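You operate a simulated robot arm through the tools that you are given. There is no shell and no other tool. Be economical: measure what you need, move in short steps, check, and stop when the job is done.

Carry out the task below with a simulated robot arm. There is one attempt and no reset: what you move stays moved.

## Task
Unload the ruler, then move the red posts out to 10 cm and 90 cm.
Fine: the weight on the pan goes back in the weight tray before a post moves; press ZERO at the end with the pan empty. Leave the other weights.

The check looks at the end state, three seconds after you hand in, the way a careful person would. Anything else that was tipped, shoved, dropped, spilled or broken makes it a failure.

## Robot
A 7-joint arm with a vacuum gripper on a trunk, on a base that drives. Base frame: it is fixed to the floor where the robot stands at the start and does not move with it; the origin is under the middle of the robot, x ahead of it, y to its left, z up; the surface under the hand at the start is at about z = 0.8. Lengths are in m, angles in degrees, forces in N, time in s.
Its first joint turns from -149.0 to 149.0 degrees. Places, roughly: far red post [0.6, -0.5, 0.9]; near red post [0.6, 0.2, 0.9]; sag panel [0.6, 0, 0.8]; weight tray [0.5, -0.5, 0.8]; yellow button [0.5, -0.3, 0.8]. Payload 1.06 kg.
Tool frame: the origin (TCP) lies in the middle of the cups' lips, and z points out of the cups. The gripper has 1 cup of 0.024 m across, covering 0.024 by 0.024 m (tool x, y); the bellows give 0.008 m. With the vacuum on, a cup seals on a smooth face that it is pressed against (1 to 4 N); it does not hold porous or soft things. The pull reaches 23 N.
Orientation is told as [roll, pitch, yaw] about the base's x, y, z axes, in that order, counted from this pose: with the cups facing straight down, the tool's x points along the base's -x, its y along +y and its z along -z.

## Interface
- The arm moves only by the tool nudge_tool. Its argument "plan" is a list of rows, each an object of numbers (a shift or turn left out is 0, a gripper value left out holds the last): "dx", "dy", "dz": the shift along the tool's x, y, z in m; "ax", "ay", "az": the turn, a rotation vector about the tool's x, y, z in degrees; "valve": the vacuum: 1 switches it on, 0 off. In form: [{"dx": .., "dy": .., "dz": .., "ax": .., "ay": .., "az": .., "valve": ..}, ...]. A call has 1 to 8 rows; each row is the pose to reach, as a shift and turn from the pose commanded when the call began, along the tool's axes at that moment. Rows are played at 5 a second. More than 0.05 m and 8.6 degrees between two rows, or a gripper value outside its range, and nothing of the call is played. A pose out of reach is approached as far as the arm can. The call stops where the force on the tool passes 50 N (or 10 N more than at its start, if that is more) or the arm is blocked; 0.2 s more then pass. The pull builds up within a second once a cup has sealed. Time passes only in rows, and 0.2 s behind the last, so rows that repeat a pose give it time. It gives the time, the measured TCP pose, the force on the tool (base axes) and the pull of the vacuum at its end, in the units of the frame above (readings bear some noise), with the torque about the TCP (base axes, N m) and any sound that the robot's microphone picked up, and new pictures: "show" is both (left out), scene, wrist or none.
- Cameras (640 x 400 px; columns grow to the right, rows downward): "scene" is now at [0.0221, 0.1191, 1.5658]; the picture's right is [-0.60, -0.80, 0.00], its down [-0.53, 0.40, -0.75] and it looks along [0.60, -0.45, -0.66] (base axes); focal length 268 px, centre (320, 200). "wrist" rides on the gripper at [0.078, 0.019, -0.096] in the tool frame; the picture's right is [-0.24, 0.97, 0.00], its down [-0.71, -0.17, -0.69] and it looks along [-0.67, -0.16, 0.73] (tool axes); focal length 243 px, centre (320, 200). There is no depth. A picture from a camera that has moved, and an enlarged one, comes with that camera's place and axes in the base frame and with its lens.
- lift_body(by): slides the trunk up (or, below 0, down) by that many m; the arm and the scene camera ride with it, the base frame stays. It gives what a move gives, with no picture.
- drive_base(legs): drives the robot by 1 to 6 legs, each [ahead, turn to the left] in m and degrees, along the robot's own axes; the way and the turn of a leg run together, so that a leg with both is an arc; at most 1.5 m and 180 degrees a leg. The arm and the cameras ride along, it lands a little off, and it stops where it bumps. It gives what a move gives, and a new picture of the scene camera.
- turn_head(pan, tilt): turns the head with the scene camera to pan (to the left, within 155 degrees either way) and tilt (down, from -29 to 69), counted from straight ahead of the robot. It gives what a move gives, and a new picture of the scene camera.
- enlarge(camera, box): a new picture of the part [left, top, right, bottom] of that camera's present view, enlarged. The clock stands still meanwhile.
- job_done(): hands the job in; it is judged then, once.

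Go step by step. Nothing tells you exact positions but the pictures and the camera data: compare them with the known pose of the tool, close in by small moves and look again before you grip or let go. The budget is 120 turns and 260 pictures, counting those below and the enlarged ones. Unless the task says otherwise, let go and move clear before handing in, and close with one line.

The tools are called as a command line: name --argument value ..., lists and objects as JSON in quotes. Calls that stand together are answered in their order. nudge_tool: Moves the arm, as the interface text tells. Its arguments: {"type":"object","properties":{"plan":{"type":"array"},"show":{"type":"string","enum":["both","scene","wrist","none"]}},"required":["plan"]} The other tools are called the same way: lift_body (by) slides the trunk up or down; drive_base (legs) drives the base; turn_head (pan, tilt) turns the head that bears the scene camera; enlarge (camera, box) takes an enlarged picture of a part of a camera's view; job_done () hands the job in.

At the start:

```text
time: 0.0
tool_pos: [0.5527, -0.4525, 1.0667]
ee_rot: [0.0, 0.0, 0.0]
ft_force: [0.1, 0.4, -0.1]
moment: [-0.01, 0.01, 0.02]
pull: 0.2
trunk travel left (down, up): [-0.625, 0.085]
robot x, y, heading: [0.0004, -0.0002, -0.0]
head pan, tilt: [-36.7, 41.5]
```

scene: 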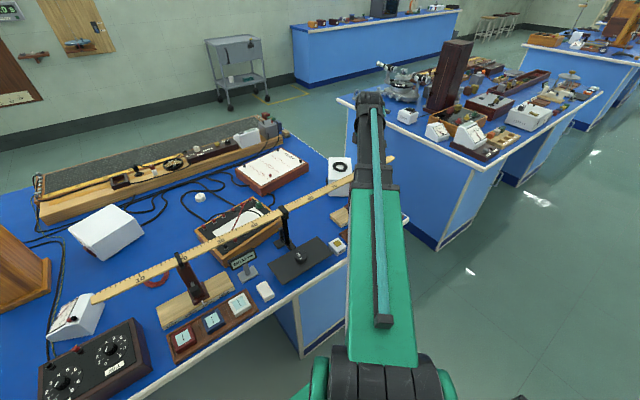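
wrist: 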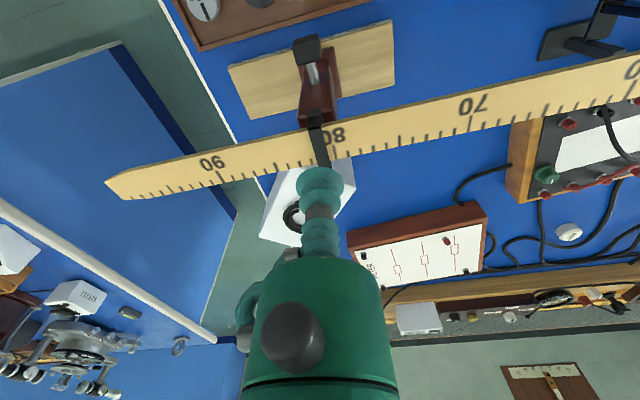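

I see a metre ruler on two red posts, with a pan in the middle region; I need a closer look at it before moving.

enlarge --camera "scene" --box '[140, 180, 360, 360]'

enlarge --camera "scene" --box '[220, 140, 420, 300]'

enlarge --camera "wrist" --box '[100, 0, 640, 260]'

```text
2.22 times, centred on (250, 270) of scene
camera zoom: at [0.0221, 0.1191, 1.5658], right [-0.6, -0.8, 0.0], down [-0.53, 0.4, -0.75], along [0.6, -0.45, -0.66], focal length 594 px, centre (476, 44)
```

zoom: 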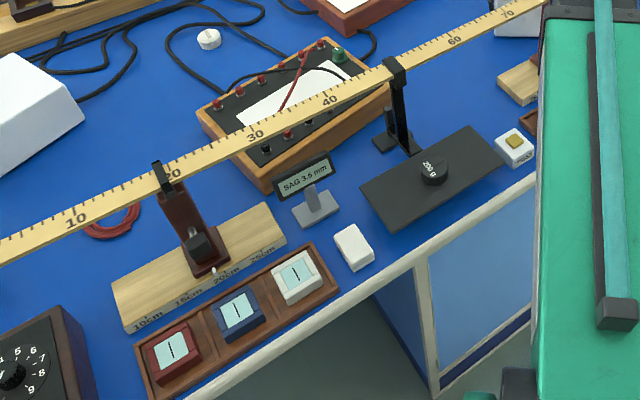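

```text
2.50 times, centred on (320, 220) of scene
camera zoom: at [0.0221, 0.1191, 1.5658], right [-0.6, -0.8, 0.0], down [-0.53, 0.4, -0.75], along [0.6, -0.45, -0.66], focal length 669 px, centre (320, 150)
```

zoom: 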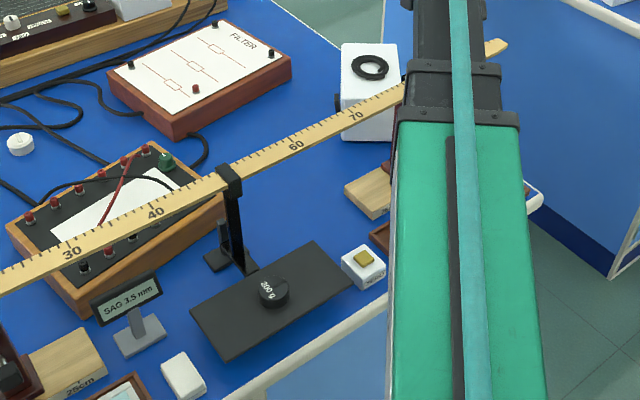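

```text
1.19 times, centred on (370, 130) of wrist
camera zoom: at [0.474, -0.4344, 1.1619], right [0.24, 0.97, 0.0], down [0.71, -0.17, 0.69], along [0.67, -0.16, -0.73], focal length 288 px, centre (261, 283)
```

zoom: 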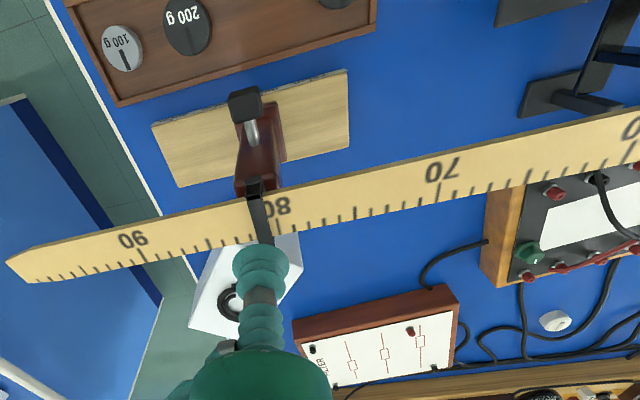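

The ruler lies along y at about z = 1.0 and x ≈ 0.57, with its 50 cm mark near y ≈ -0.15. The 200 g weight on the pan is near (0.50, -0.155), a bit inside the minimum reach, so I'll raise the tool, back the base off and look again.

nudge_tool --plan '[{"dz": -0.04}, {"dz": -0.08}]' --show "none"

drive_base --legs '[[-0.15, 0]]'

```text
time: 0.6
tool_pos: [0.5542, -0.4509, 1.1459]
ee_rot: [0.0, -0.1, 0.1]
ft_force: [0.5, -0.6, -0.2]
moment: [-0.01, 0.05, 0.02]
pull: 0.1
trunk travel left (down, up): [-0.625, 0.085]
robot x, y, heading: [0.0014, 0.003, 0.1]
head pan, tilt: [-36.7, 41.5]
```

```text
time: 2.0
tool_pos: [0.4042, -0.4531, 1.1476]
ee_rot: [0.0, 0.0, -0.1]
ft_force: [0.7, -0.1, -0.5]
moment: [-0.01, -0.02, 0.02]
pull: 0.1
trunk travel left (down, up): [-0.625, 0.085]
robot x, y, heading: [-0.1489, 0.0022, -0.2]
head pan, tilt: [-36.7, 41.5]
camera scene: at [-0.1265, 0.1194, 1.5658], right [-0.6, -0.8, 0.0], down [-0.53, 0.4, -0.75], along [0.6, -0.45, -0.66], focal length 268 px, centre (320, 200)
```

scene: 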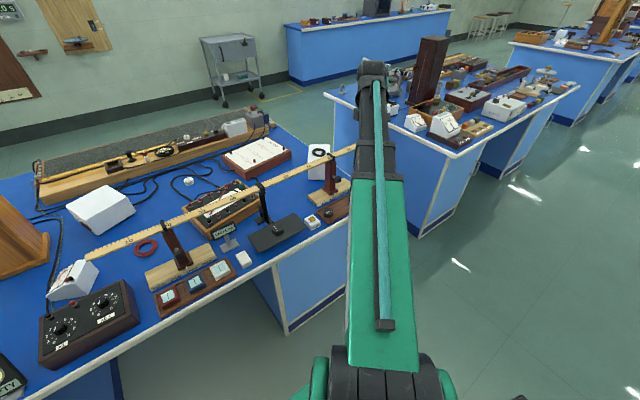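

I'll swing the arm over to the pan's y and look with both cameras.

nudge_tool --plan '[{"dy": 0.045}, {"dy": 0.09}, {"dy": 0.135}, {"dy": 0.18}, {"dy": 0.225}, {"dy": 0.27}, {"dy": 0.3}, {"dy": 0.3}]'

enlarge --camera "wrist" --box '[0, 0, 640, 400]'

enlarge --camera "scene" --box '[180, 130, 380, 290]'

```text
time: 3.8
tool_pos: [0.4045, -0.1521, 1.1439]
ee_rot: [-0.1, 0.0, -0.1]
ft_force: [0.4, 0.5, 0.1]
moment: [0.01, 0.02, -0.01]
pull: 0.1
trunk travel left (down, up): [-0.625, 0.085]
robot x, y, heading: [-0.1468, -0.002, 0.1]
head pan, tilt: [-36.7, 41.5]
camera scene: at [-0.1254, 0.1194, 1.5658], right [-0.6, -0.8, 0.0], down [-0.53, 0.4, -0.75], along [0.6, -0.45, -0.66], focal length 268 px, centre (320, 200)
camera wrist: at [0.3276, -0.1333, 1.24], right [0.24, 0.97, 0.0], down [0.71, -0.17, 0.68], along [0.67, -0.16, -0.73], focal length 243 px, centre (320, 200)
```

scene: 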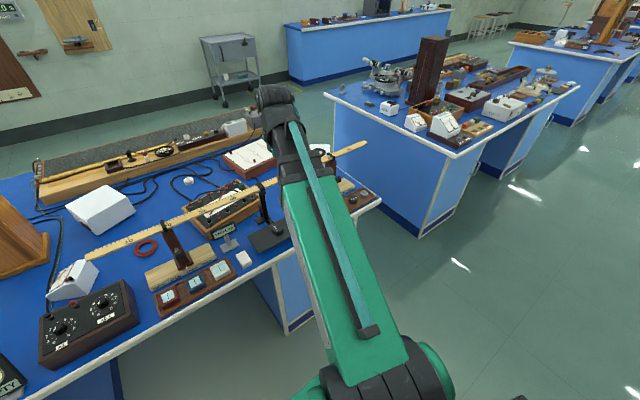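
wrist: 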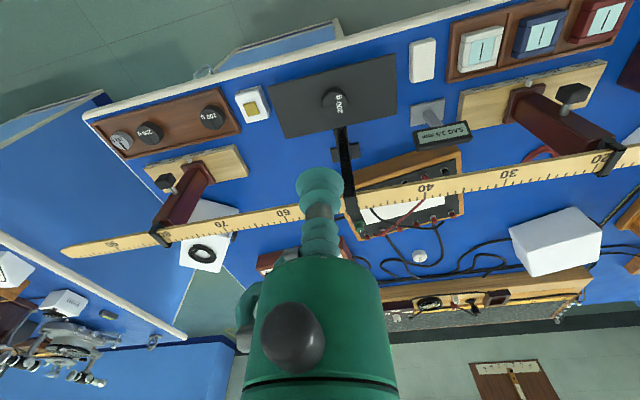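

```text
1.00 times, centred on (320, 200) of wrist (not enlarged: the box is as wide or as high as the picture)
camera zoom: at [0.3276, -0.1333, 1.24], right [0.24, 0.97, 0.0], down [0.71, -0.17, 0.68], along [0.67, -0.16, -0.73], focal length 243 px, centre (320, 200)
```

zoom: 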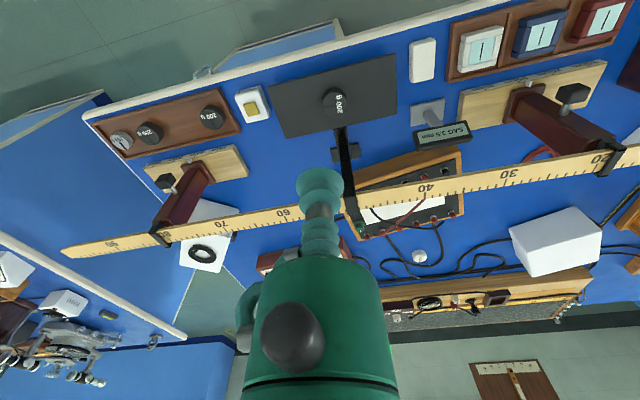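

```text
2.50 times, centred on (280, 210) of scene
camera zoom: at [-0.1254, 0.1194, 1.5658], right [-0.6, -0.8, 0.0], down [-0.53, 0.4, -0.75], along [0.6, -0.45, -0.66], focal length 669 px, centre (420, 175)
```

zoom: 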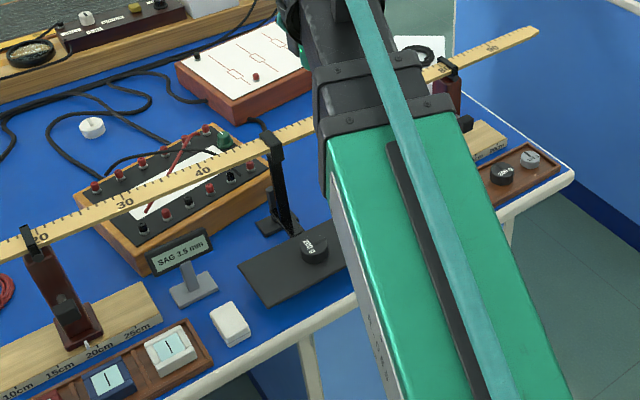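

The wrist view shows everything in one frame, so I'll zoom on the tray, pan and posts.

enlarge --camera "wrist" --box '[70, 70, 270, 195]'

enlarge --camera "wrist" --box '[240, 40, 440, 165]'

enlarge --camera "wrist" --box '[440, 50, 640, 185]'

enlarge --camera "wrist" --box '[50, 130, 300, 280]'

```text
3.20 times, centred on (170, 132) of wrist
camera zoom: at [0.3276, -0.1333, 1.24], right [0.24, 0.97, 0.0], down [0.71, -0.17, 0.68], along [0.67, -0.16, -0.73], focal length 776 px, centre (800, 416)
```

zoom: 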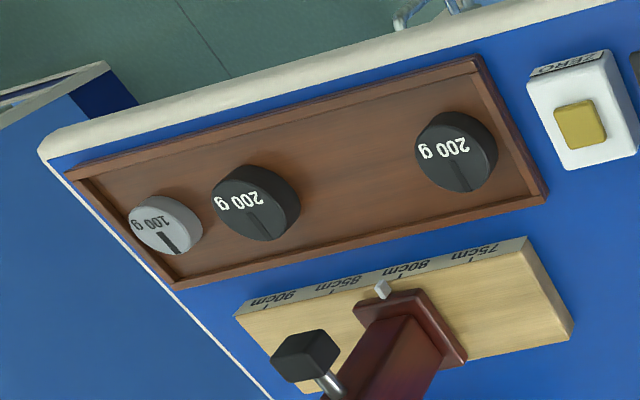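

```text
3.20 times, centred on (340, 102) of wrist
camera zoom: at [0.3276, -0.1333, 1.24], right [0.24, 0.97, 0.0], down [0.71, -0.17, 0.68], along [0.67, -0.16, -0.73], focal length 776 px, centre (256, 512)
```

zoom: 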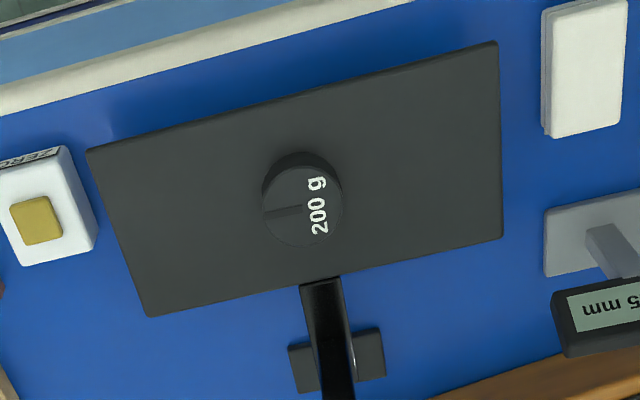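

```text
2.96 times, centred on (540, 118) of wrist
camera zoom: at [0.3276, -0.1333, 1.24], right [0.24, 0.97, 0.0], down [0.71, -0.17, 0.68], along [0.67, -0.16, -0.73], focal length 719 px, centre (-332, 444)
```

zoom: 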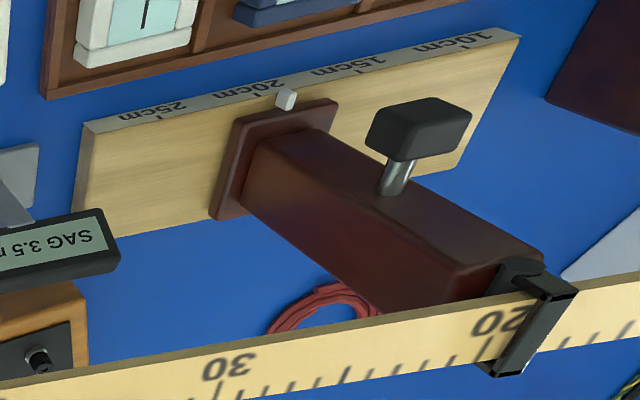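

```text
2.56 times, centred on (175, 205) of wrist
camera zoom: at [0.3276, -0.1333, 1.24], right [0.24, 0.97, 0.0], down [0.71, -0.17, 0.68], along [0.67, -0.16, -0.73], focal length 621 px, centre (691, 187)
```

zoom: 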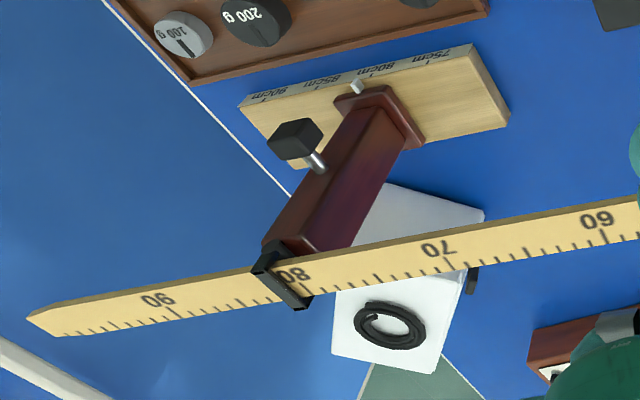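

The weight's top comes out at about (0.472, -0.146, 0.879), and the tray's free slot at about (0.462, -0.423). Next I'll descend to 3 cm above the weight.

nudge_tool --plan '[{"dx": -0.035, "dy": 0.003, "dz": 0.02}, {"dx": -0.067, "dy": 0.006, "dz": 0.05}, {"dx": -0.067, "dy": 0.006, "dz": 0.1}, {"dx": -0.067, "dy": 0.006, "dz": 0.15}, {"dx": -0.067, "dy": 0.006, "dz": 0.19}, {"dx": -0.067, "dy": 0.006, "dz": 0.225}, {"dx": -0.067, "dy": 0.006, "dz": 0.225}]'

enlarge --camera "wrist" --box '[240, 80, 440, 205]'

enlarge --camera "scene" --box '[180, 130, 380, 290]'

```text
time: 5.4
tool_pos: [0.4747, -0.1452, 0.9227]
ee_rot: [-0.1, 0.0, -0.3]
ft_force: [-0.4, 0.5, -0.4]
moment: [-0.04, -0.04, -0.03]
pull: 0.1
trunk travel left (down, up): [-0.625, 0.085]
robot x, y, heading: [-0.1481, -0.0019, -0.1]
head pan, tilt: [-36.7, 41.5]
camera scene: at [-0.1253, 0.1194, 1.5658], right [-0.6, -0.8, 0.0], down [-0.53, 0.4, -0.75], along [0.6, -0.45, -0.66], focal length 268 px, centre (320, 200)
camera wrist: at [0.3962, -0.1279, 1.0186], right [0.24, 0.97, 0.0], down [0.71, -0.17, 0.69], along [0.67, -0.16, -0.73], focal length 243 px, centre (320, 200)
```

scene: 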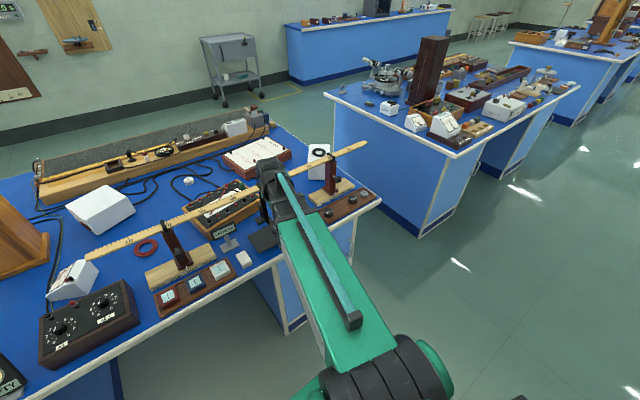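
wrist: 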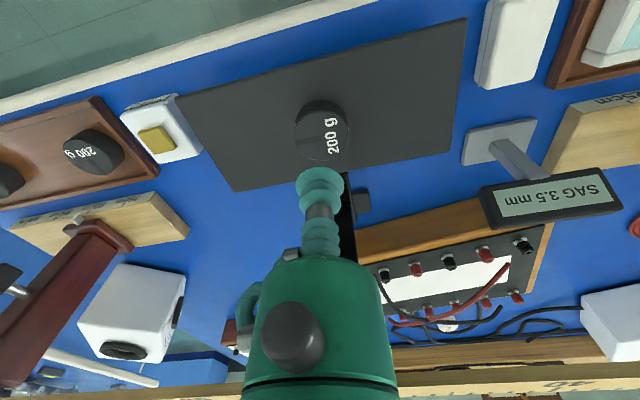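

```text
3.20 times, centred on (340, 142) of wrist
camera zoom: at [0.3962, -0.1279, 1.0186], right [0.24, 0.97, 0.0], down [0.71, -0.17, 0.69], along [0.67, -0.16, -0.73], focal length 776 px, centre (256, 384)
```

zoom: 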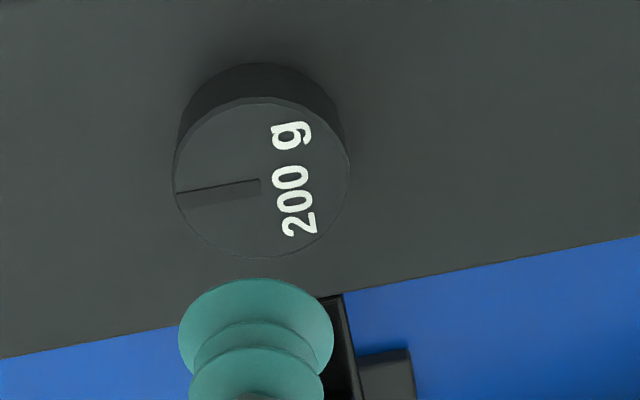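

```text
2.50 times, centred on (280, 210) of scene
camera zoom: at [-0.1253, 0.1194, 1.5658], right [-0.6, -0.8, 0.0], down [-0.53, 0.4, -0.75], along [0.6, -0.45, -0.66], focal length 669 px, centre (420, 175)
```

zoom: 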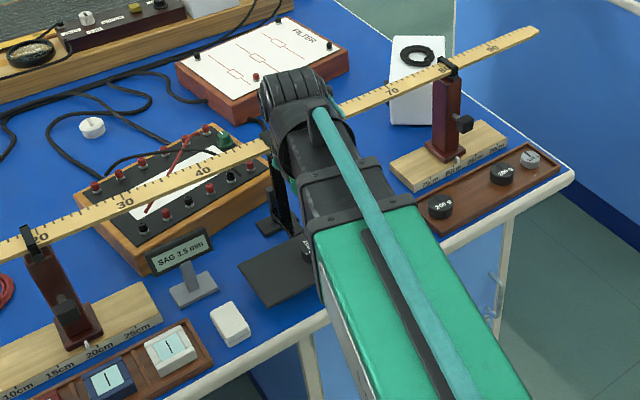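

The cup is centred over the weight to within a few millimetres. I'll switch the vacuum on and go down in small steps.

nudge_tool --plan '[{"dz": 0.02, "dx": 0.003, "valve": 1}, {"dz": 0.034, "dx": 0.003}, {"dz": 0.038, "dx": 0.003}, {"dz": 0.04, "dx": 0.003}, {"dz": 0.04, "dx": 0.003}]' --show "wrist"

enlarge --camera "wrist" --box '[240, 100, 440, 225]'

```text
time: 6.6
tool_pos: [0.4703, -0.1458, 0.8821]
ee_rot: [0.0, 0.0, -0.3]
ft_force: [0.2, -0.8, -0.2]
moment: [0.0, 0.0, -0.04]
pull: 0.1
trunk travel left (down, up): [-0.625, 0.085]
robot x, y, heading: [-0.1501, 0.0001, -0.4]
head pan, tilt: [-36.7, 41.5]
camera wrist: at [0.393, -0.1288, 0.9776], right [0.24, 0.97, 0.0], down [0.71, -0.17, 0.69], along [0.67, -0.16, -0.73], focal length 243 px, centre (320, 200)
```

wrist: 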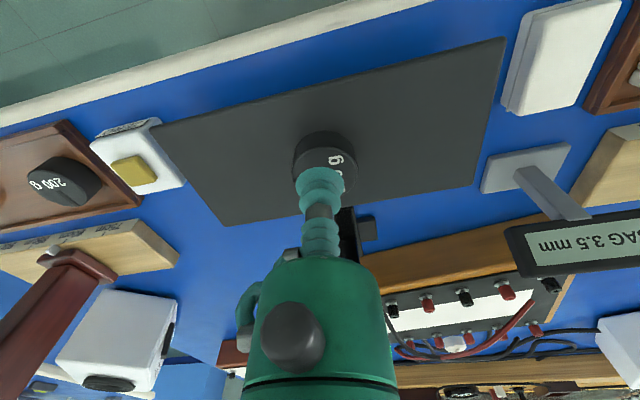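

```text
3.20 times, centred on (340, 162) of wrist
camera zoom: at [0.393, -0.1288, 0.9776], right [0.24, 0.97, 0.0], down [0.71, -0.17, 0.69], along [0.67, -0.16, -0.73], focal length 776 px, centre (256, 320)
```

zoom: 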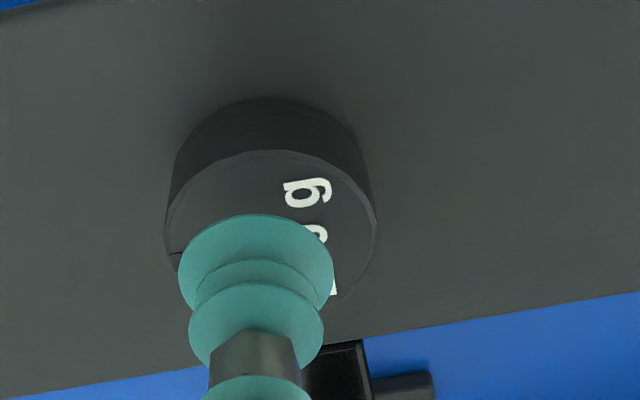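

The cup is still above the weight, which sits slightly lower and further out than I estimated: about (0.482, -0.147, 0.86). I'll correct and continue down.

nudge_tool --plan '[{"dz": 0.0, "dx": -0.011, "dy": -0.001}, {"dz": 0.008, "dx": -0.011, "dy": -0.001}, {"dz": 0.012, "dx": -0.011, "dy": -0.001}, {"dz": 0.012, "dx": -0.011, "dy": -0.001}]' --show "none"

enlarge --camera "wrist" --box '[240, 100, 440, 225]'

```text
time: 7.6
tool_pos: [0.4798, -0.1474, 0.8703]
ee_rot: [0.1, -0.1, -0.1]
ft_force: [0.1, -0.1, 0.7]
moment: [-0.02, 0.0, 0.02]
pull: 0.0
trunk travel left (down, up): [-0.625, 0.085]
robot x, y, heading: [-0.1464, -0.0008, -0.1]
head pan, tilt: [-36.7, 41.5]
```

```text
3.20 times, centred on (340, 162) of wrist
camera zoom: at [0.4028, -0.1296, 0.9653], right [0.24, 0.97, 0.0], down [0.71, -0.17, 0.68], along [0.67, -0.16, -0.73], focal length 776 px, centre (256, 320)
```

zoom: 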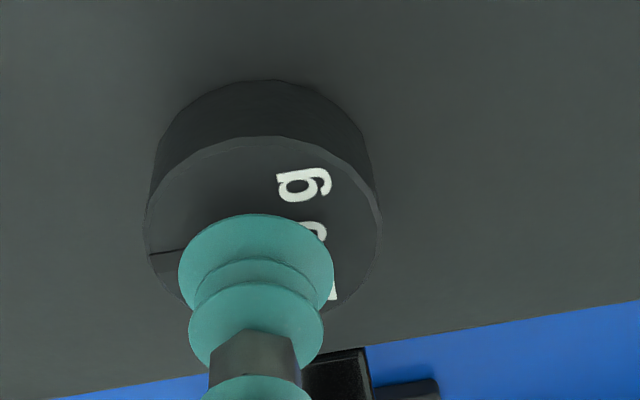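

The cup is well centred now, with the weight top about 1 cm lower. I'll continue down slowly.

nudge_tool --plan '[{"dz": 0.004}, {"dz": 0.006}, {"dz": 0.008}, {"dz": 0.008}, {"dz": 0.008}]' --show "none"

enlarge --camera "wrist" --box '[240, 100, 440, 225]'

```text
time: 8.8
tool_pos: [0.4815, -0.1489, 0.8616]
ee_rot: [0.0, -0.1, -0.2]
ft_force: [-0.6, 1.5, 1.3]
moment: [-0.01, 0.03, -0.03]
pull: 22.6
trunk travel left (down, up): [-0.625, 0.085]
robot x, y, heading: [-0.1481, -0.0004, -0.5]
head pan, tilt: [-36.7, 41.5]
```

```text
3.20 times, centred on (340, 162) of wrist
camera zoom: at [0.4031, -0.1297, 0.9574], right [0.24, 0.97, 0.0], down [0.71, -0.17, 0.69], along [0.67, -0.16, -0.73], focal length 776 px, centre (256, 320)
```

zoom: 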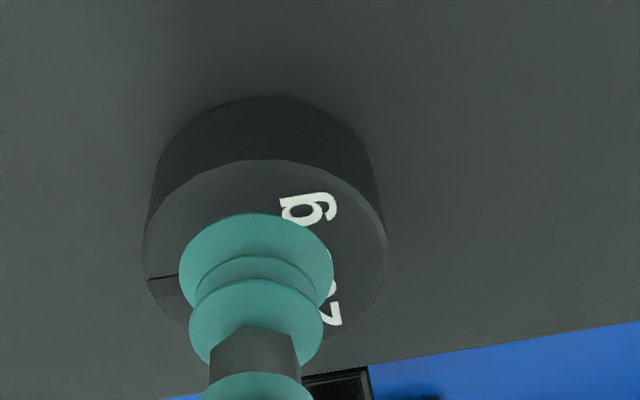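

Sealed with a pull of 22.6. I'll lift slowly, straight up.

nudge_tool --plan '[{"dz": -0.004}, {"dz": -0.012}, {"dz": -0.025}, {"dz": -0.045}, {"dz": -0.07}, {"dz": -0.07}]'

```text
time: 10.2
tool_pos: [0.481, -0.1474, 0.929]
ee_rot: [0.0, 0.0, -0.2]
ft_force: [-0.5, 0.6, -1.4]
moment: [-0.02, -0.01, 0.05]
pull: 22.9
trunk travel left (down, up): [-0.625, 0.085]
robot x, y, heading: [-0.1457, -0.0006, -0.2]
head pan, tilt: [-36.7, 41.5]
camera scene: at [-0.1253, 0.1194, 1.5658], right [-0.6, -0.8, 0.0], down [-0.53, 0.4, -0.75], along [0.6, -0.45, -0.66], focal length 268 px, centre (320, 200)
camera wrist: at [0.4026, -0.1291, 1.0263], right [0.24, 0.97, 0.0], down [0.71, -0.17, 0.68], along [0.67, -0.16, -0.73], focal length 243 px, centre (320, 200)
```

scene: 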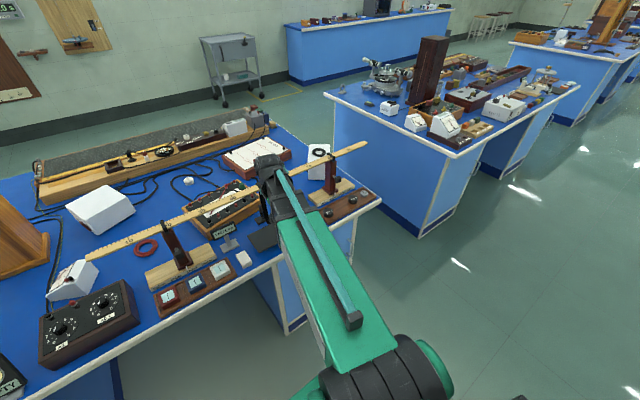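
wrist: 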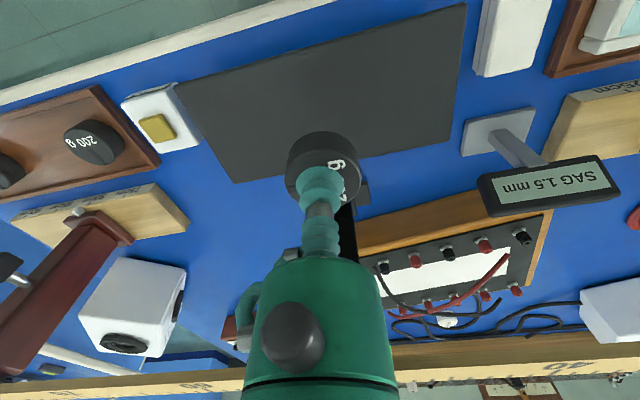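

Lifted, and the sag reads 1.5 mm now. I'll carry the weight back a little in x and along to above the free tray slot.

nudge_tool --plan '[{"dx": 0.03, "dy": 0, "dz": -0.015}, {"dx": 0.04, "dy": -0.045, "dz": -0.02}, {"dx": 0.04, "dy": -0.09, "dz": -0.02}, {"dx": 0.04, "dy": -0.135, "dz": -0.02}, {"dx": 0.04, "dy": -0.18, "dz": -0.02}, {"dx": 0.04, "dy": -0.225, "dz": -0.02}, {"dx": 0.03, "dy": -0.268, "dz": -0.02}, {"dx": 0.03, "dy": -0.268, "dz": -0.02}]'

enlarge --camera "wrist" --box '[120, 40, 520, 290]'

enlarge --camera "scene" --box '[180, 130, 380, 290]'

```text
time: 12.0
tool_pos: [0.4501, -0.4172, 0.9512]
ee_rot: [0.0, 0.0, -0.1]
ft_force: [-0.5, 0.2, -2.1]
moment: [0.03, -0.01, -0.04]
pull: 22.5
trunk travel left (down, up): [-0.625, 0.085]
robot x, y, heading: [-0.1466, -0.0003, -0.4]
head pan, tilt: [-36.7, 41.5]
camera scene: at [-0.1253, 0.1193, 1.5658], right [-0.6, -0.8, 0.0], down [-0.53, 0.4, -0.75], along [0.6, -0.45, -0.66], focal length 268 px, centre (320, 200)
camera wrist: at [0.3718, -0.3981, 1.0474], right [0.24, 0.97, 0.0], down [0.71, -0.17, 0.68], along [0.67, -0.16, -0.73], focal length 243 px, centre (320, 200)
```

scene: 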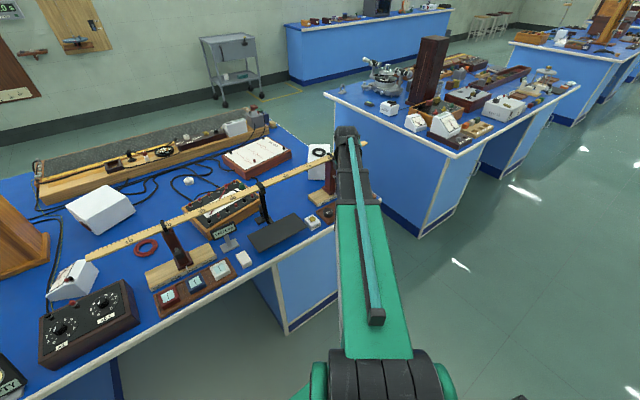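
wrist: 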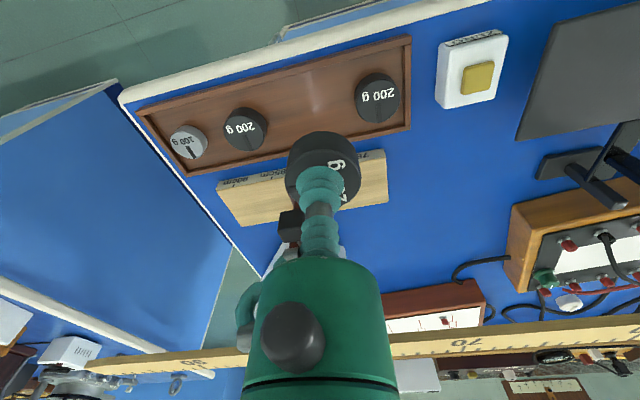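

```text
1.60 times, centred on (320, 165) of wrist
camera zoom: at [0.3718, -0.3981, 1.0474], right [0.24, 0.97, 0.0], down [0.71, -0.17, 0.68], along [0.67, -0.16, -0.73], focal length 388 px, centre (320, 256)
```

zoom: 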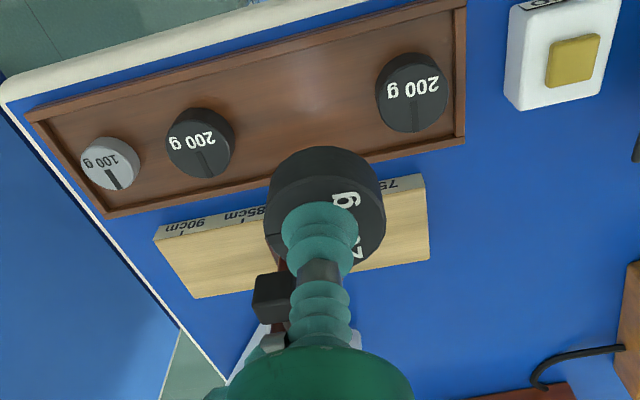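

```text
2.50 times, centred on (280, 210) of scene
camera zoom: at [-0.1253, 0.1193, 1.5658], right [-0.6, -0.8, 0.0], down [-0.53, 0.4, -0.75], along [0.6, -0.45, -0.66], focal length 669 px, centre (420, 175)
```

zoom: 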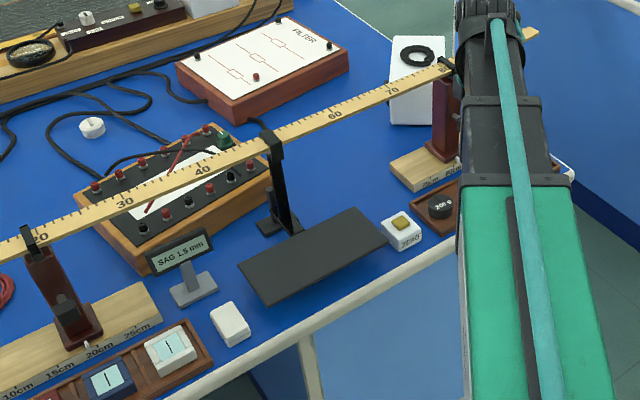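

The tray weights are in a row at x ≈ 0.461, and the gap centre is near y ≈ -0.431. I'll move there and descend partway.

nudge_tool --plan '[{"dx": -0.004, "dy": -0.012, "dz": 0.02}, {"dx": -0.009, "dy": -0.013, "dz": 0.06}, {"dx": -0.009, "dy": -0.013, "dz": 0.09}, {"dx": -0.009, "dy": -0.013, "dz": 0.105}, {"dx": -0.009, "dy": -0.013, "dz": 0.105}]' --show "wrist"

enlarge --camera "wrist" --box '[120, 40, 520, 290]'

```text
time: 13.2
tool_pos: [0.4578, -0.4304, 0.8456]
ee_rot: [0.0, -0.1, -0.2]
ft_force: [0.0, -0.1, -2.0]
moment: [0.0, 0.0, -0.03]
pull: 23.4
trunk travel left (down, up): [-0.625, 0.085]
robot x, y, heading: [-0.1483, -0.001, -0.1]
head pan, tilt: [-36.7, 41.5]
camera wrist: at [0.3804, -0.4109, 0.9416], right [0.24, 0.97, 0.0], down [0.71, -0.17, 0.69], along [0.67, -0.16, -0.73], focal length 243 px, centre (320, 200)
```

wrist: 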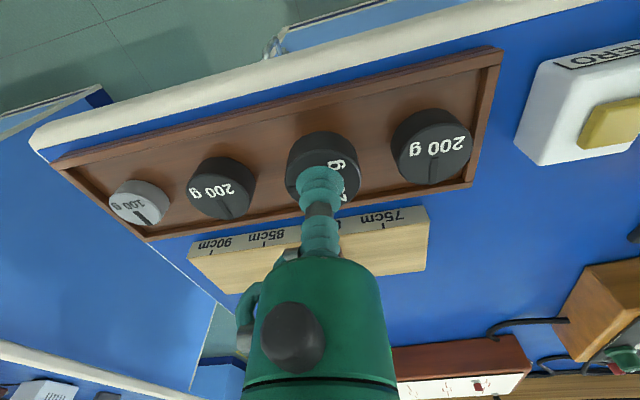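

```text
1.60 times, centred on (320, 165) of wrist
camera zoom: at [0.3804, -0.4109, 0.9416], right [0.24, 0.97, 0.0], down [0.71, -0.17, 0.69], along [0.67, -0.16, -0.73], focal length 388 px, centre (320, 256)
```

zoom: 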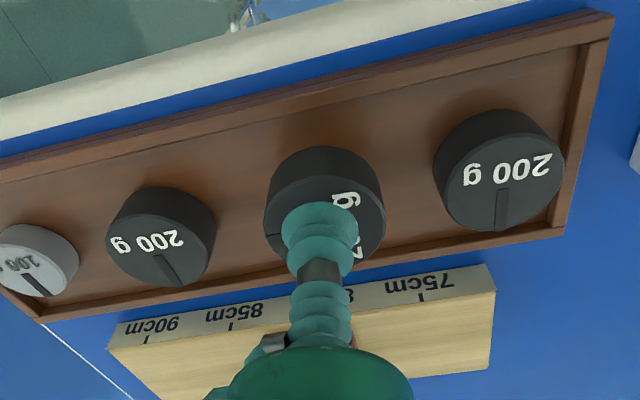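

The weight is in line and midway between its neighbours. I'll lower it gently until contact.

nudge_tool --plan '[{"dz": 0.006}, {"dz": 0.01}, {"dz": 0.013}, {"dz": 0.013}]' --show "none"

enlarge --camera "wrist" --box '[180, 60, 500, 260]'

```text
time: 14.2
tool_pos: [0.4578, -0.4292, 0.8324]
ee_rot: [0.0, 0.0, -0.3]
ft_force: [-0.7, -0.1, -2.7]
moment: [0.02, 0.01, 0.0]
pull: 22.3
trunk travel left (down, up): [-0.625, 0.085]
robot x, y, heading: [-0.1513, 0.0039, -0.4]
head pan, tilt: [-36.7, 41.5]
```

```text
2.00 times, centred on (340, 160) of wrist
camera zoom: at [0.3804, -0.4108, 0.929], right [0.24, 0.97, 0.0], down [0.71, -0.17, 0.68], along [0.67, -0.16, -0.73], focal length 485 px, centre (280, 280)
```

zoom: 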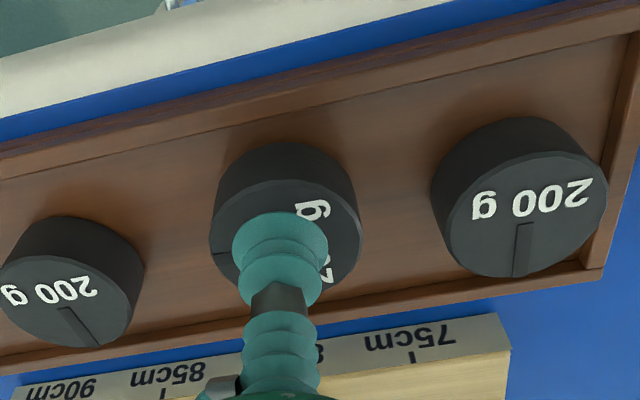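

nudge_tool --plan '[{"dz": 0.002}, {"dz": 0.004}, {"dz": 0.004}]' --show "none"

```text
time: 15.0
tool_pos: [0.4584, -0.4294, 0.8293]
ee_rot: [-0.1, 0.0, -0.2]
ft_force: [-0.7, -0.1, -2.0]
moment: [0.02, 0.0, 0.0]
pull: 22.9
trunk travel left (down, up): [-0.625, 0.085]
robot x, y, heading: [-0.1481, 0.0003, -0.2]
head pan, tilt: [-36.7, 41.5]
```

I've had no contact yet (still -2 N of hanging weight), so I'm continuing in 2 mm steps.

nudge_tool --plan '[{"dz": 0.002}, {"dz": 0.003}, {"dz": 0.003}]' --show "none"

enlarge --camera "wrist" --box '[180, 60, 500, 260]'

```text
time: 15.8
tool_pos: [0.4599, -0.4292, 0.8272]
ee_rot: [-0.1, -0.1, -0.2]
ft_force: [-0.8, 1.3, 11.3]
moment: [0.01, 0.01, 0.0]
pull: 22.8
trunk travel left (down, up): [-0.625, 0.085]
robot x, y, heading: [-0.1454, -0.0014, -0.1]
head pan, tilt: [-36.7, 41.5]
```

```text
2.00 times, centred on (340, 160) of wrist
camera zoom: at [0.3803, -0.4102, 0.9235], right [0.24, 0.97, 0.0], down [0.71, -0.17, 0.69], along [0.67, -0.16, -0.73], focal length 485 px, centre (280, 280)
```

zoom: 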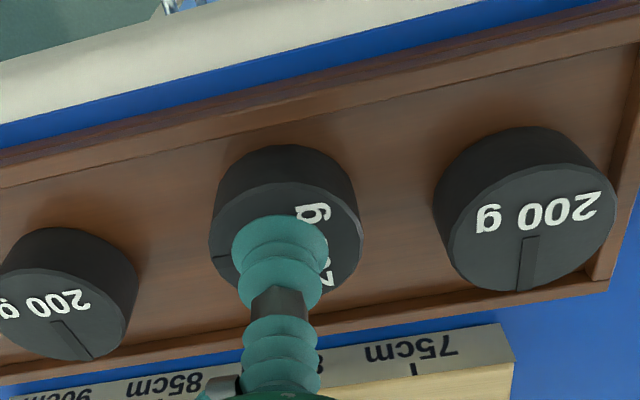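

The weight is on the tray floor and pressing. I'll ease up 2 mm, release the vacuum, wait, then rise.

nudge_tool --plan '[{"dz": -0.001}, {"dz": -0.001, "valve": 0}, {"dz": -0.001}, {"dz": -0.001}, {"dz": -0.001}, {"dz": -0.001}]' --show "none"

nudge_tool --plan '[{"dz": -0.006}, {"dz": -0.02}, {"dz": -0.05}, {"dz": -0.09, "dx": 0.02}, {"dz": -0.13, "dx": 0.04}, {"dz": -0.17, "dx": 0.06}, {"dz": -0.2, "dx": 0.06}]'

enlarge --camera "wrist" --box '[120, 40, 520, 290]'

```text
time: 17.2
tool_pos: [0.4579, -0.4296, 0.827]
ee_rot: [0.0, 0.0, -0.2]
ft_force: [0.3, -0.5, 0.1]
moment: [-0.01, 0.01, 0.0]
pull: 0.1
trunk travel left (down, up): [-0.625, 0.085]
robot x, y, heading: [-0.1478, 0.0013, 0.0]
head pan, tilt: [-36.7, 41.5]
```

```text
time: 18.8
tool_pos: [0.396, -0.4311, 1.0273]
ee_rot: [0.0, 0.0, -0.3]
ft_force: [0.7, 0.2, 0.0]
moment: [0.0, -0.02, -0.03]
pull: 0.2
trunk travel left (down, up): [-0.625, 0.085]
robot x, y, heading: [-0.1462, -0.0003, -0.2]
head pan, tilt: [-36.7, 41.5]
camera scene: at [-0.1255, 0.1193, 1.5658], right [-0.6, -0.8, 0.0], down [-0.53, 0.4, -0.75], along [0.6, -0.45, -0.66], focal length 268 px, centre (320, 200)
camera wrist: at [0.3185, -0.4126, 1.124], right [0.24, 0.97, 0.0], down [0.71, -0.17, 0.68], along [0.67, -0.16, -0.73], focal length 243 px, centre (320, 200)
```

scene: 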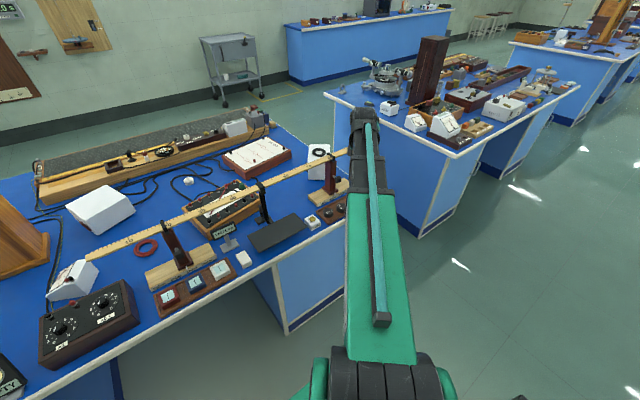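
wrist: 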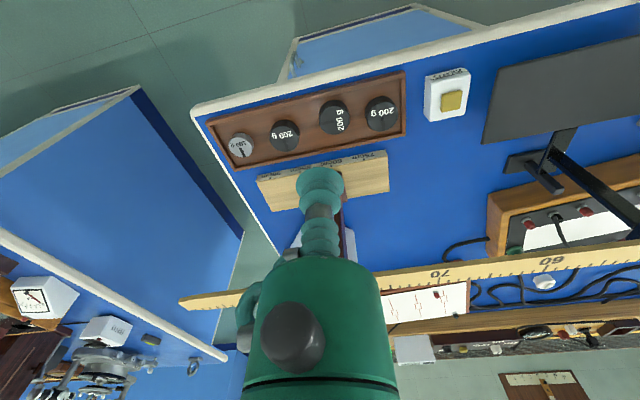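

```text
1.60 times, centred on (320, 165) of wrist
camera zoom: at [0.3185, -0.4126, 1.124], right [0.24, 0.97, 0.0], down [0.71, -0.17, 0.68], along [0.67, -0.16, -0.73], focal length 388 px, centre (320, 256)
```

zoom: 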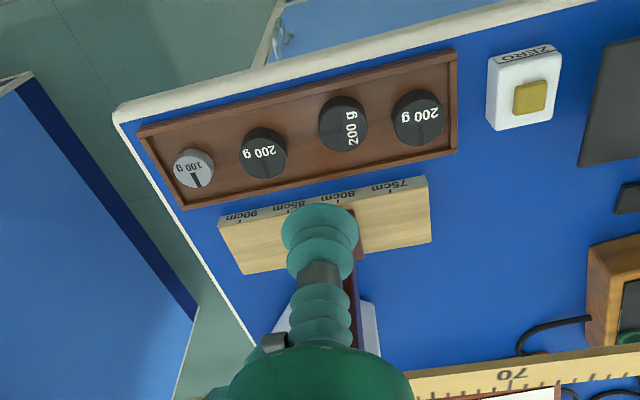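

The weight is back in the tray. I'll move aside to examine the far post and its knob from both cameras.

nudge_tool --plan '[{"dy": 0.045}, {"dy": 0.09}, {"dy": 0.135}, {"dy": 0.18}, {"dy": 0.2}, {"dy": 0.2}]' --show "wrist"

enlarge --camera "scene" --box '[290, 120, 390, 200]'

enlarge --camera "wrist" --box '[100, 100, 300, 225]'

```text
time: 20.2
tool_pos: [0.3965, -0.2285, 1.0271]
ee_rot: [-0.1, 0.0, -0.2]
ft_force: [-0.3, -1.1, -1.0]
moment: [0.01, 0.0, -0.02]
pull: 0.1
trunk travel left (down, up): [-0.625, 0.085]
robot x, y, heading: [-0.1459, 0.0014, -0.1]
head pan, tilt: [-36.7, 41.5]
camera wrist: at [0.3194, -0.2099, 1.1238], right [0.24, 0.97, 0.0], down [0.71, -0.17, 0.68], along [0.67, -0.16, -0.73], focal length 243 px, centre (320, 200)
```

wrist: 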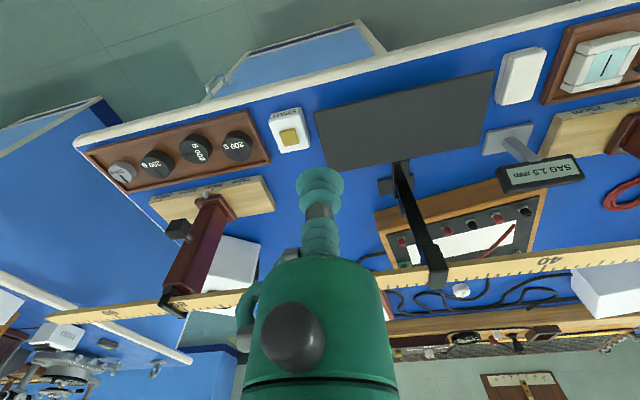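

```text
5.00 times, centred on (340, 160) of scene
camera zoom: at [-0.1254, 0.1193, 1.5658], right [-0.6, -0.8, 0.0], down [-0.53, 0.4, -0.75], along [0.6, -0.45, -0.66], focal length 1338 px, centre (220, 400)
```

zoom: 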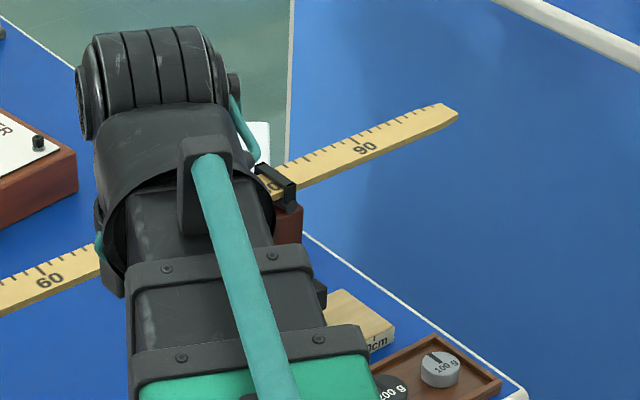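

```text
3.20 times, centred on (200, 162) of wrist
camera zoom: at [0.3194, -0.2099, 1.1238], right [0.24, 0.97, 0.0], down [0.71, -0.17, 0.68], along [0.67, -0.16, -0.73], focal length 776 px, centre (704, 320)
```

zoom: 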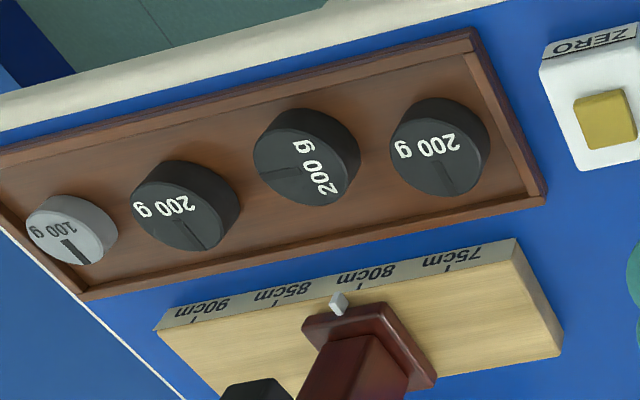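

The far post's knob is near (0.512, -0.444, 0.924) and its pointer reads about 81–82 on the board scale. I'll tilt the tool so it leans back and inward, which lets the cup push low on the post's inner face while clear of the ruler and knob.

nudge_tool --plan '[{"ax": 4.3, "ay": -6.4}, {"ax": 8.6, "ay": -12.9}, {"ax": 12.9, "ay": -19.3}, {"ax": 17.1, "ay": -25.7}, {"ax": 21.4, "ay": -32.2}, {"ax": 25.7, "ay": -38.6}, {"ax": 25.7, "ay": -38.6}]'

```text
time: 21.8
tool_pos: [0.4707, -0.2576, 1.0367]
ee_rot: [-30.3, -37.0, 10.1]
ft_force: [0.9, 0.5, 0.0]
moment: [-0.05, 0.0, -0.01]
pull: 0.1
out of reach, approached as far as the arm can: row 3, 4, 5, 6, 7
trunk travel left (down, up): [-0.625, 0.085]
robot x, y, heading: [-0.1495, 0.0024, 0.0]
head pan, tilt: [-36.7, 41.5]
camera scene: at [-0.1254, 0.1194, 1.5658], right [-0.6, -0.8, 0.0], down [-0.53, 0.4, -0.75], along [0.6, -0.45, -0.66], focal length 268 px, centre (320, 200)
camera wrist: at [0.3541, -0.213, 1.0487], right [0.33, 0.91, -0.25], down [0.12, 0.22, 0.97], along [0.94, -0.35, -0.04], focal length 243 px, centre (320, 200)
```

scene: 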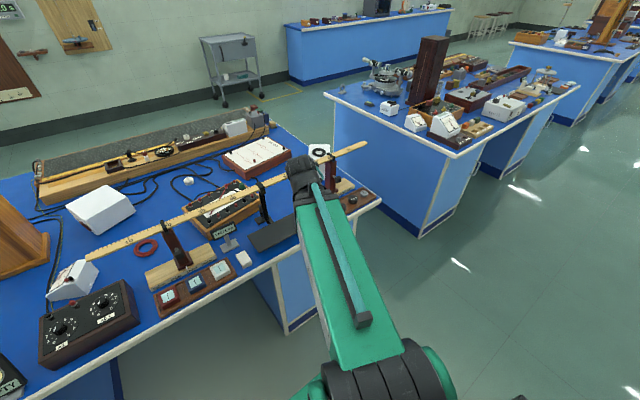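
wrist: 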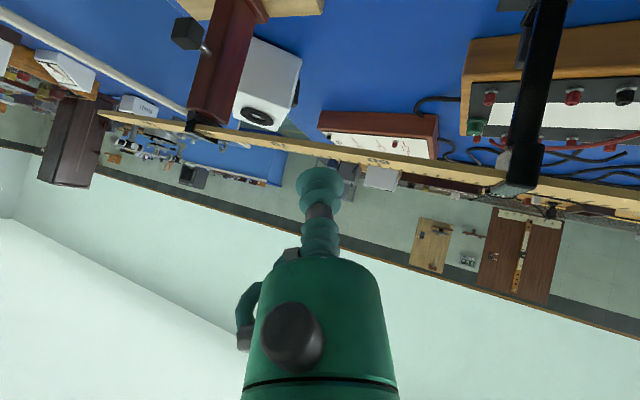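

The tilt is done, with the TCP at (0.471, -0.258, 1.037) clear of the ruler. Zooming on the far post from here.

enlarge --camera "wrist" --box '[120, 0, 340, 150]'

enlarge --camera "scene" --box '[300, 130, 390, 230]'

```text
2.67 times, centred on (230, 75) of wrist
camera zoom: at [0.3541, -0.213, 1.0487], right [0.33, 0.91, -0.25], down [0.12, 0.22, 0.97], along [0.94, -0.35, -0.04], focal length 647 px, centre (560, 533)
```

zoom: 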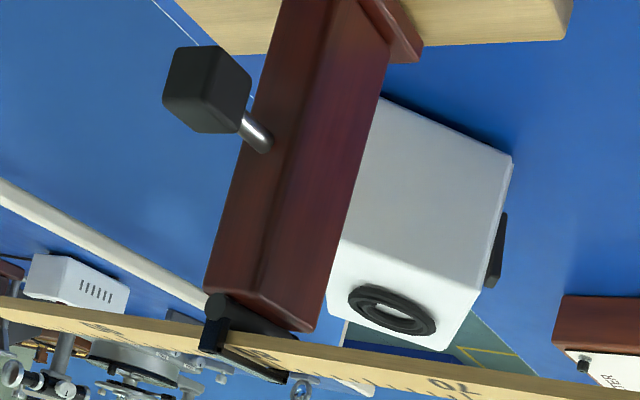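

```text
4.00 times, centred on (345, 180) of scene
camera zoom: at [-0.1254, 0.1194, 1.5658], right [-0.6, -0.8, 0.0], down [-0.53, 0.4, -0.75], along [0.6, -0.45, -0.66], focal length 1070 px, centre (220, 280)
```

zoom: 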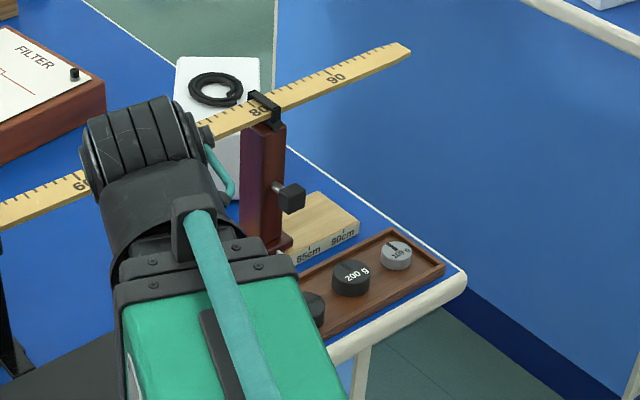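

The far post is about 32 mm square, centred near (0.563, -0.450). I'll start approaching its inner face from below the ruler; this first move also tests what the shift reference is after the out-of-reach row.

nudge_tool --plan '[{"dx": 0.011, "dy": -0.009, "dz": 0.017}, {"dx": 0.022, "dy": -0.018, "dz": 0.033}]' --show "none"

```text
time: 22.4
tool_pos: [0.4693, -0.2882, 1.0076]
ee_rot: [-30.2, -37.0, 10.0]
ft_force: [0.6, 0.5, 0.1]
moment: [0.0, 0.01, -0.01]
pull: 0.0
trunk travel left (down, up): [-0.625, 0.085]
robot x, y, heading: [-0.1507, 0.0058, -0.3]
head pan, tilt: [-36.7, 41.5]
```

Shifts work from the pose actually reached. I'll continue to the ready pose beside the post.

nudge_tool --plan '[{"dx": 0.022, "dy": -0.02, "dz": 0.034}, {"dx": 0.0447, "dy": -0.0401, "dz": 0.0678}, {"dx": 0.039, "dy": -0.037, "dz": 0.107}, {"dx": 0.033, "dy": -0.034, "dz": 0.146}, {"dx": 0.0278, "dy": -0.0312, "dz": 0.186}, {"dx": 0.0278, "dy": -0.0312, "dz": 0.186}]'

enlarge --camera "wrist" --box '[160, 50, 480, 250]'

enlarge --camera "scene" --box '[290, 130, 390, 230]'

```text
time: 23.8
tool_pos: [0.5553, -0.397, 0.8747]
ee_rot: [-30.3, -37.1, 10.1]
ft_force: [-0.1, -0.4, -0.2]
moment: [0.04, -0.01, 0.0]
pull: 0.0
trunk travel left (down, up): [-0.625, 0.085]
robot x, y, heading: [-0.1466, -0.0001, -0.3]
head pan, tilt: [-36.7, 41.5]
camera scene: at [-0.1253, 0.1194, 1.5658], right [-0.6, -0.8, 0.0], down [-0.53, 0.4, -0.75], along [0.6, -0.45, -0.66], focal length 268 px, centre (320, 200)
camera wrist: at [0.4392, -0.3534, 0.8863], right [0.33, 0.91, -0.25], down [0.12, 0.22, 0.97], along [0.94, -0.35, -0.04], focal length 243 px, centre (320, 200)
```

scene: 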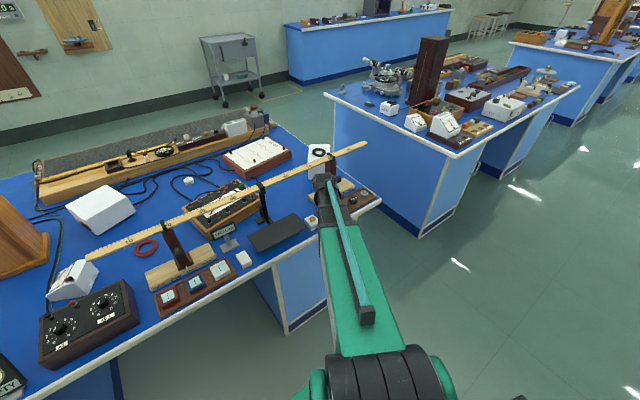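
wrist: 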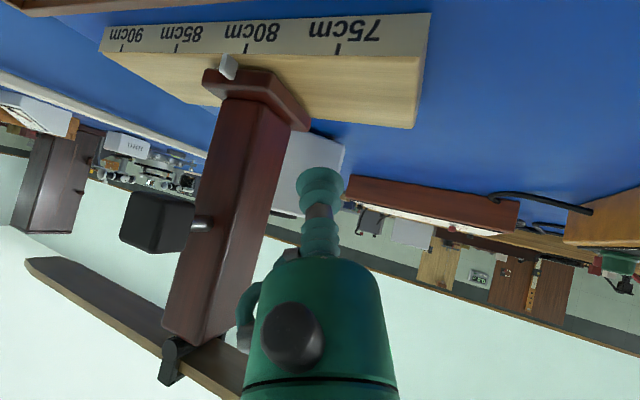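

```text
2.00 times, centred on (320, 150) of wrist
camera zoom: at [0.4392, -0.3534, 0.8863], right [0.33, 0.91, -0.25], down [0.12, 0.22, 0.97], along [0.94, -0.35, -0.04], focal length 485 px, centre (320, 300)
```

zoom: 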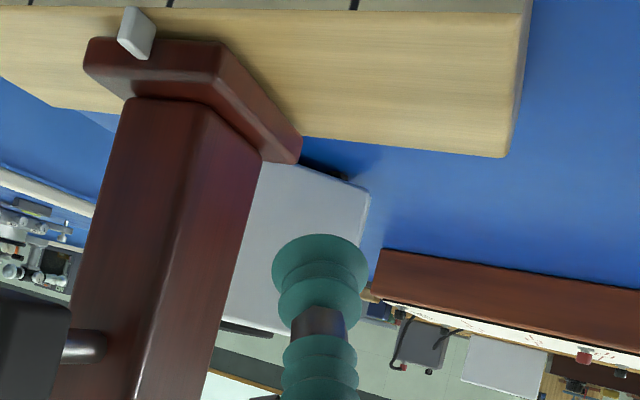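

```text
4.00 times, centred on (340, 180) of scene
camera zoom: at [-0.1253, 0.1194, 1.5658], right [-0.6, -0.8, 0.0], down [-0.53, 0.4, -0.75], along [0.6, -0.45, -0.66], focal length 1070 px, centre (240, 280)
```

zoom: 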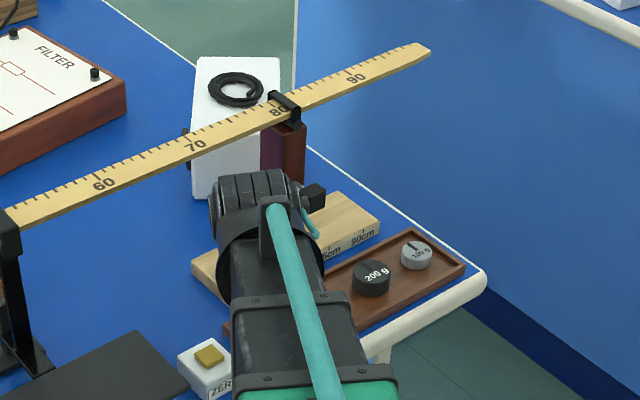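

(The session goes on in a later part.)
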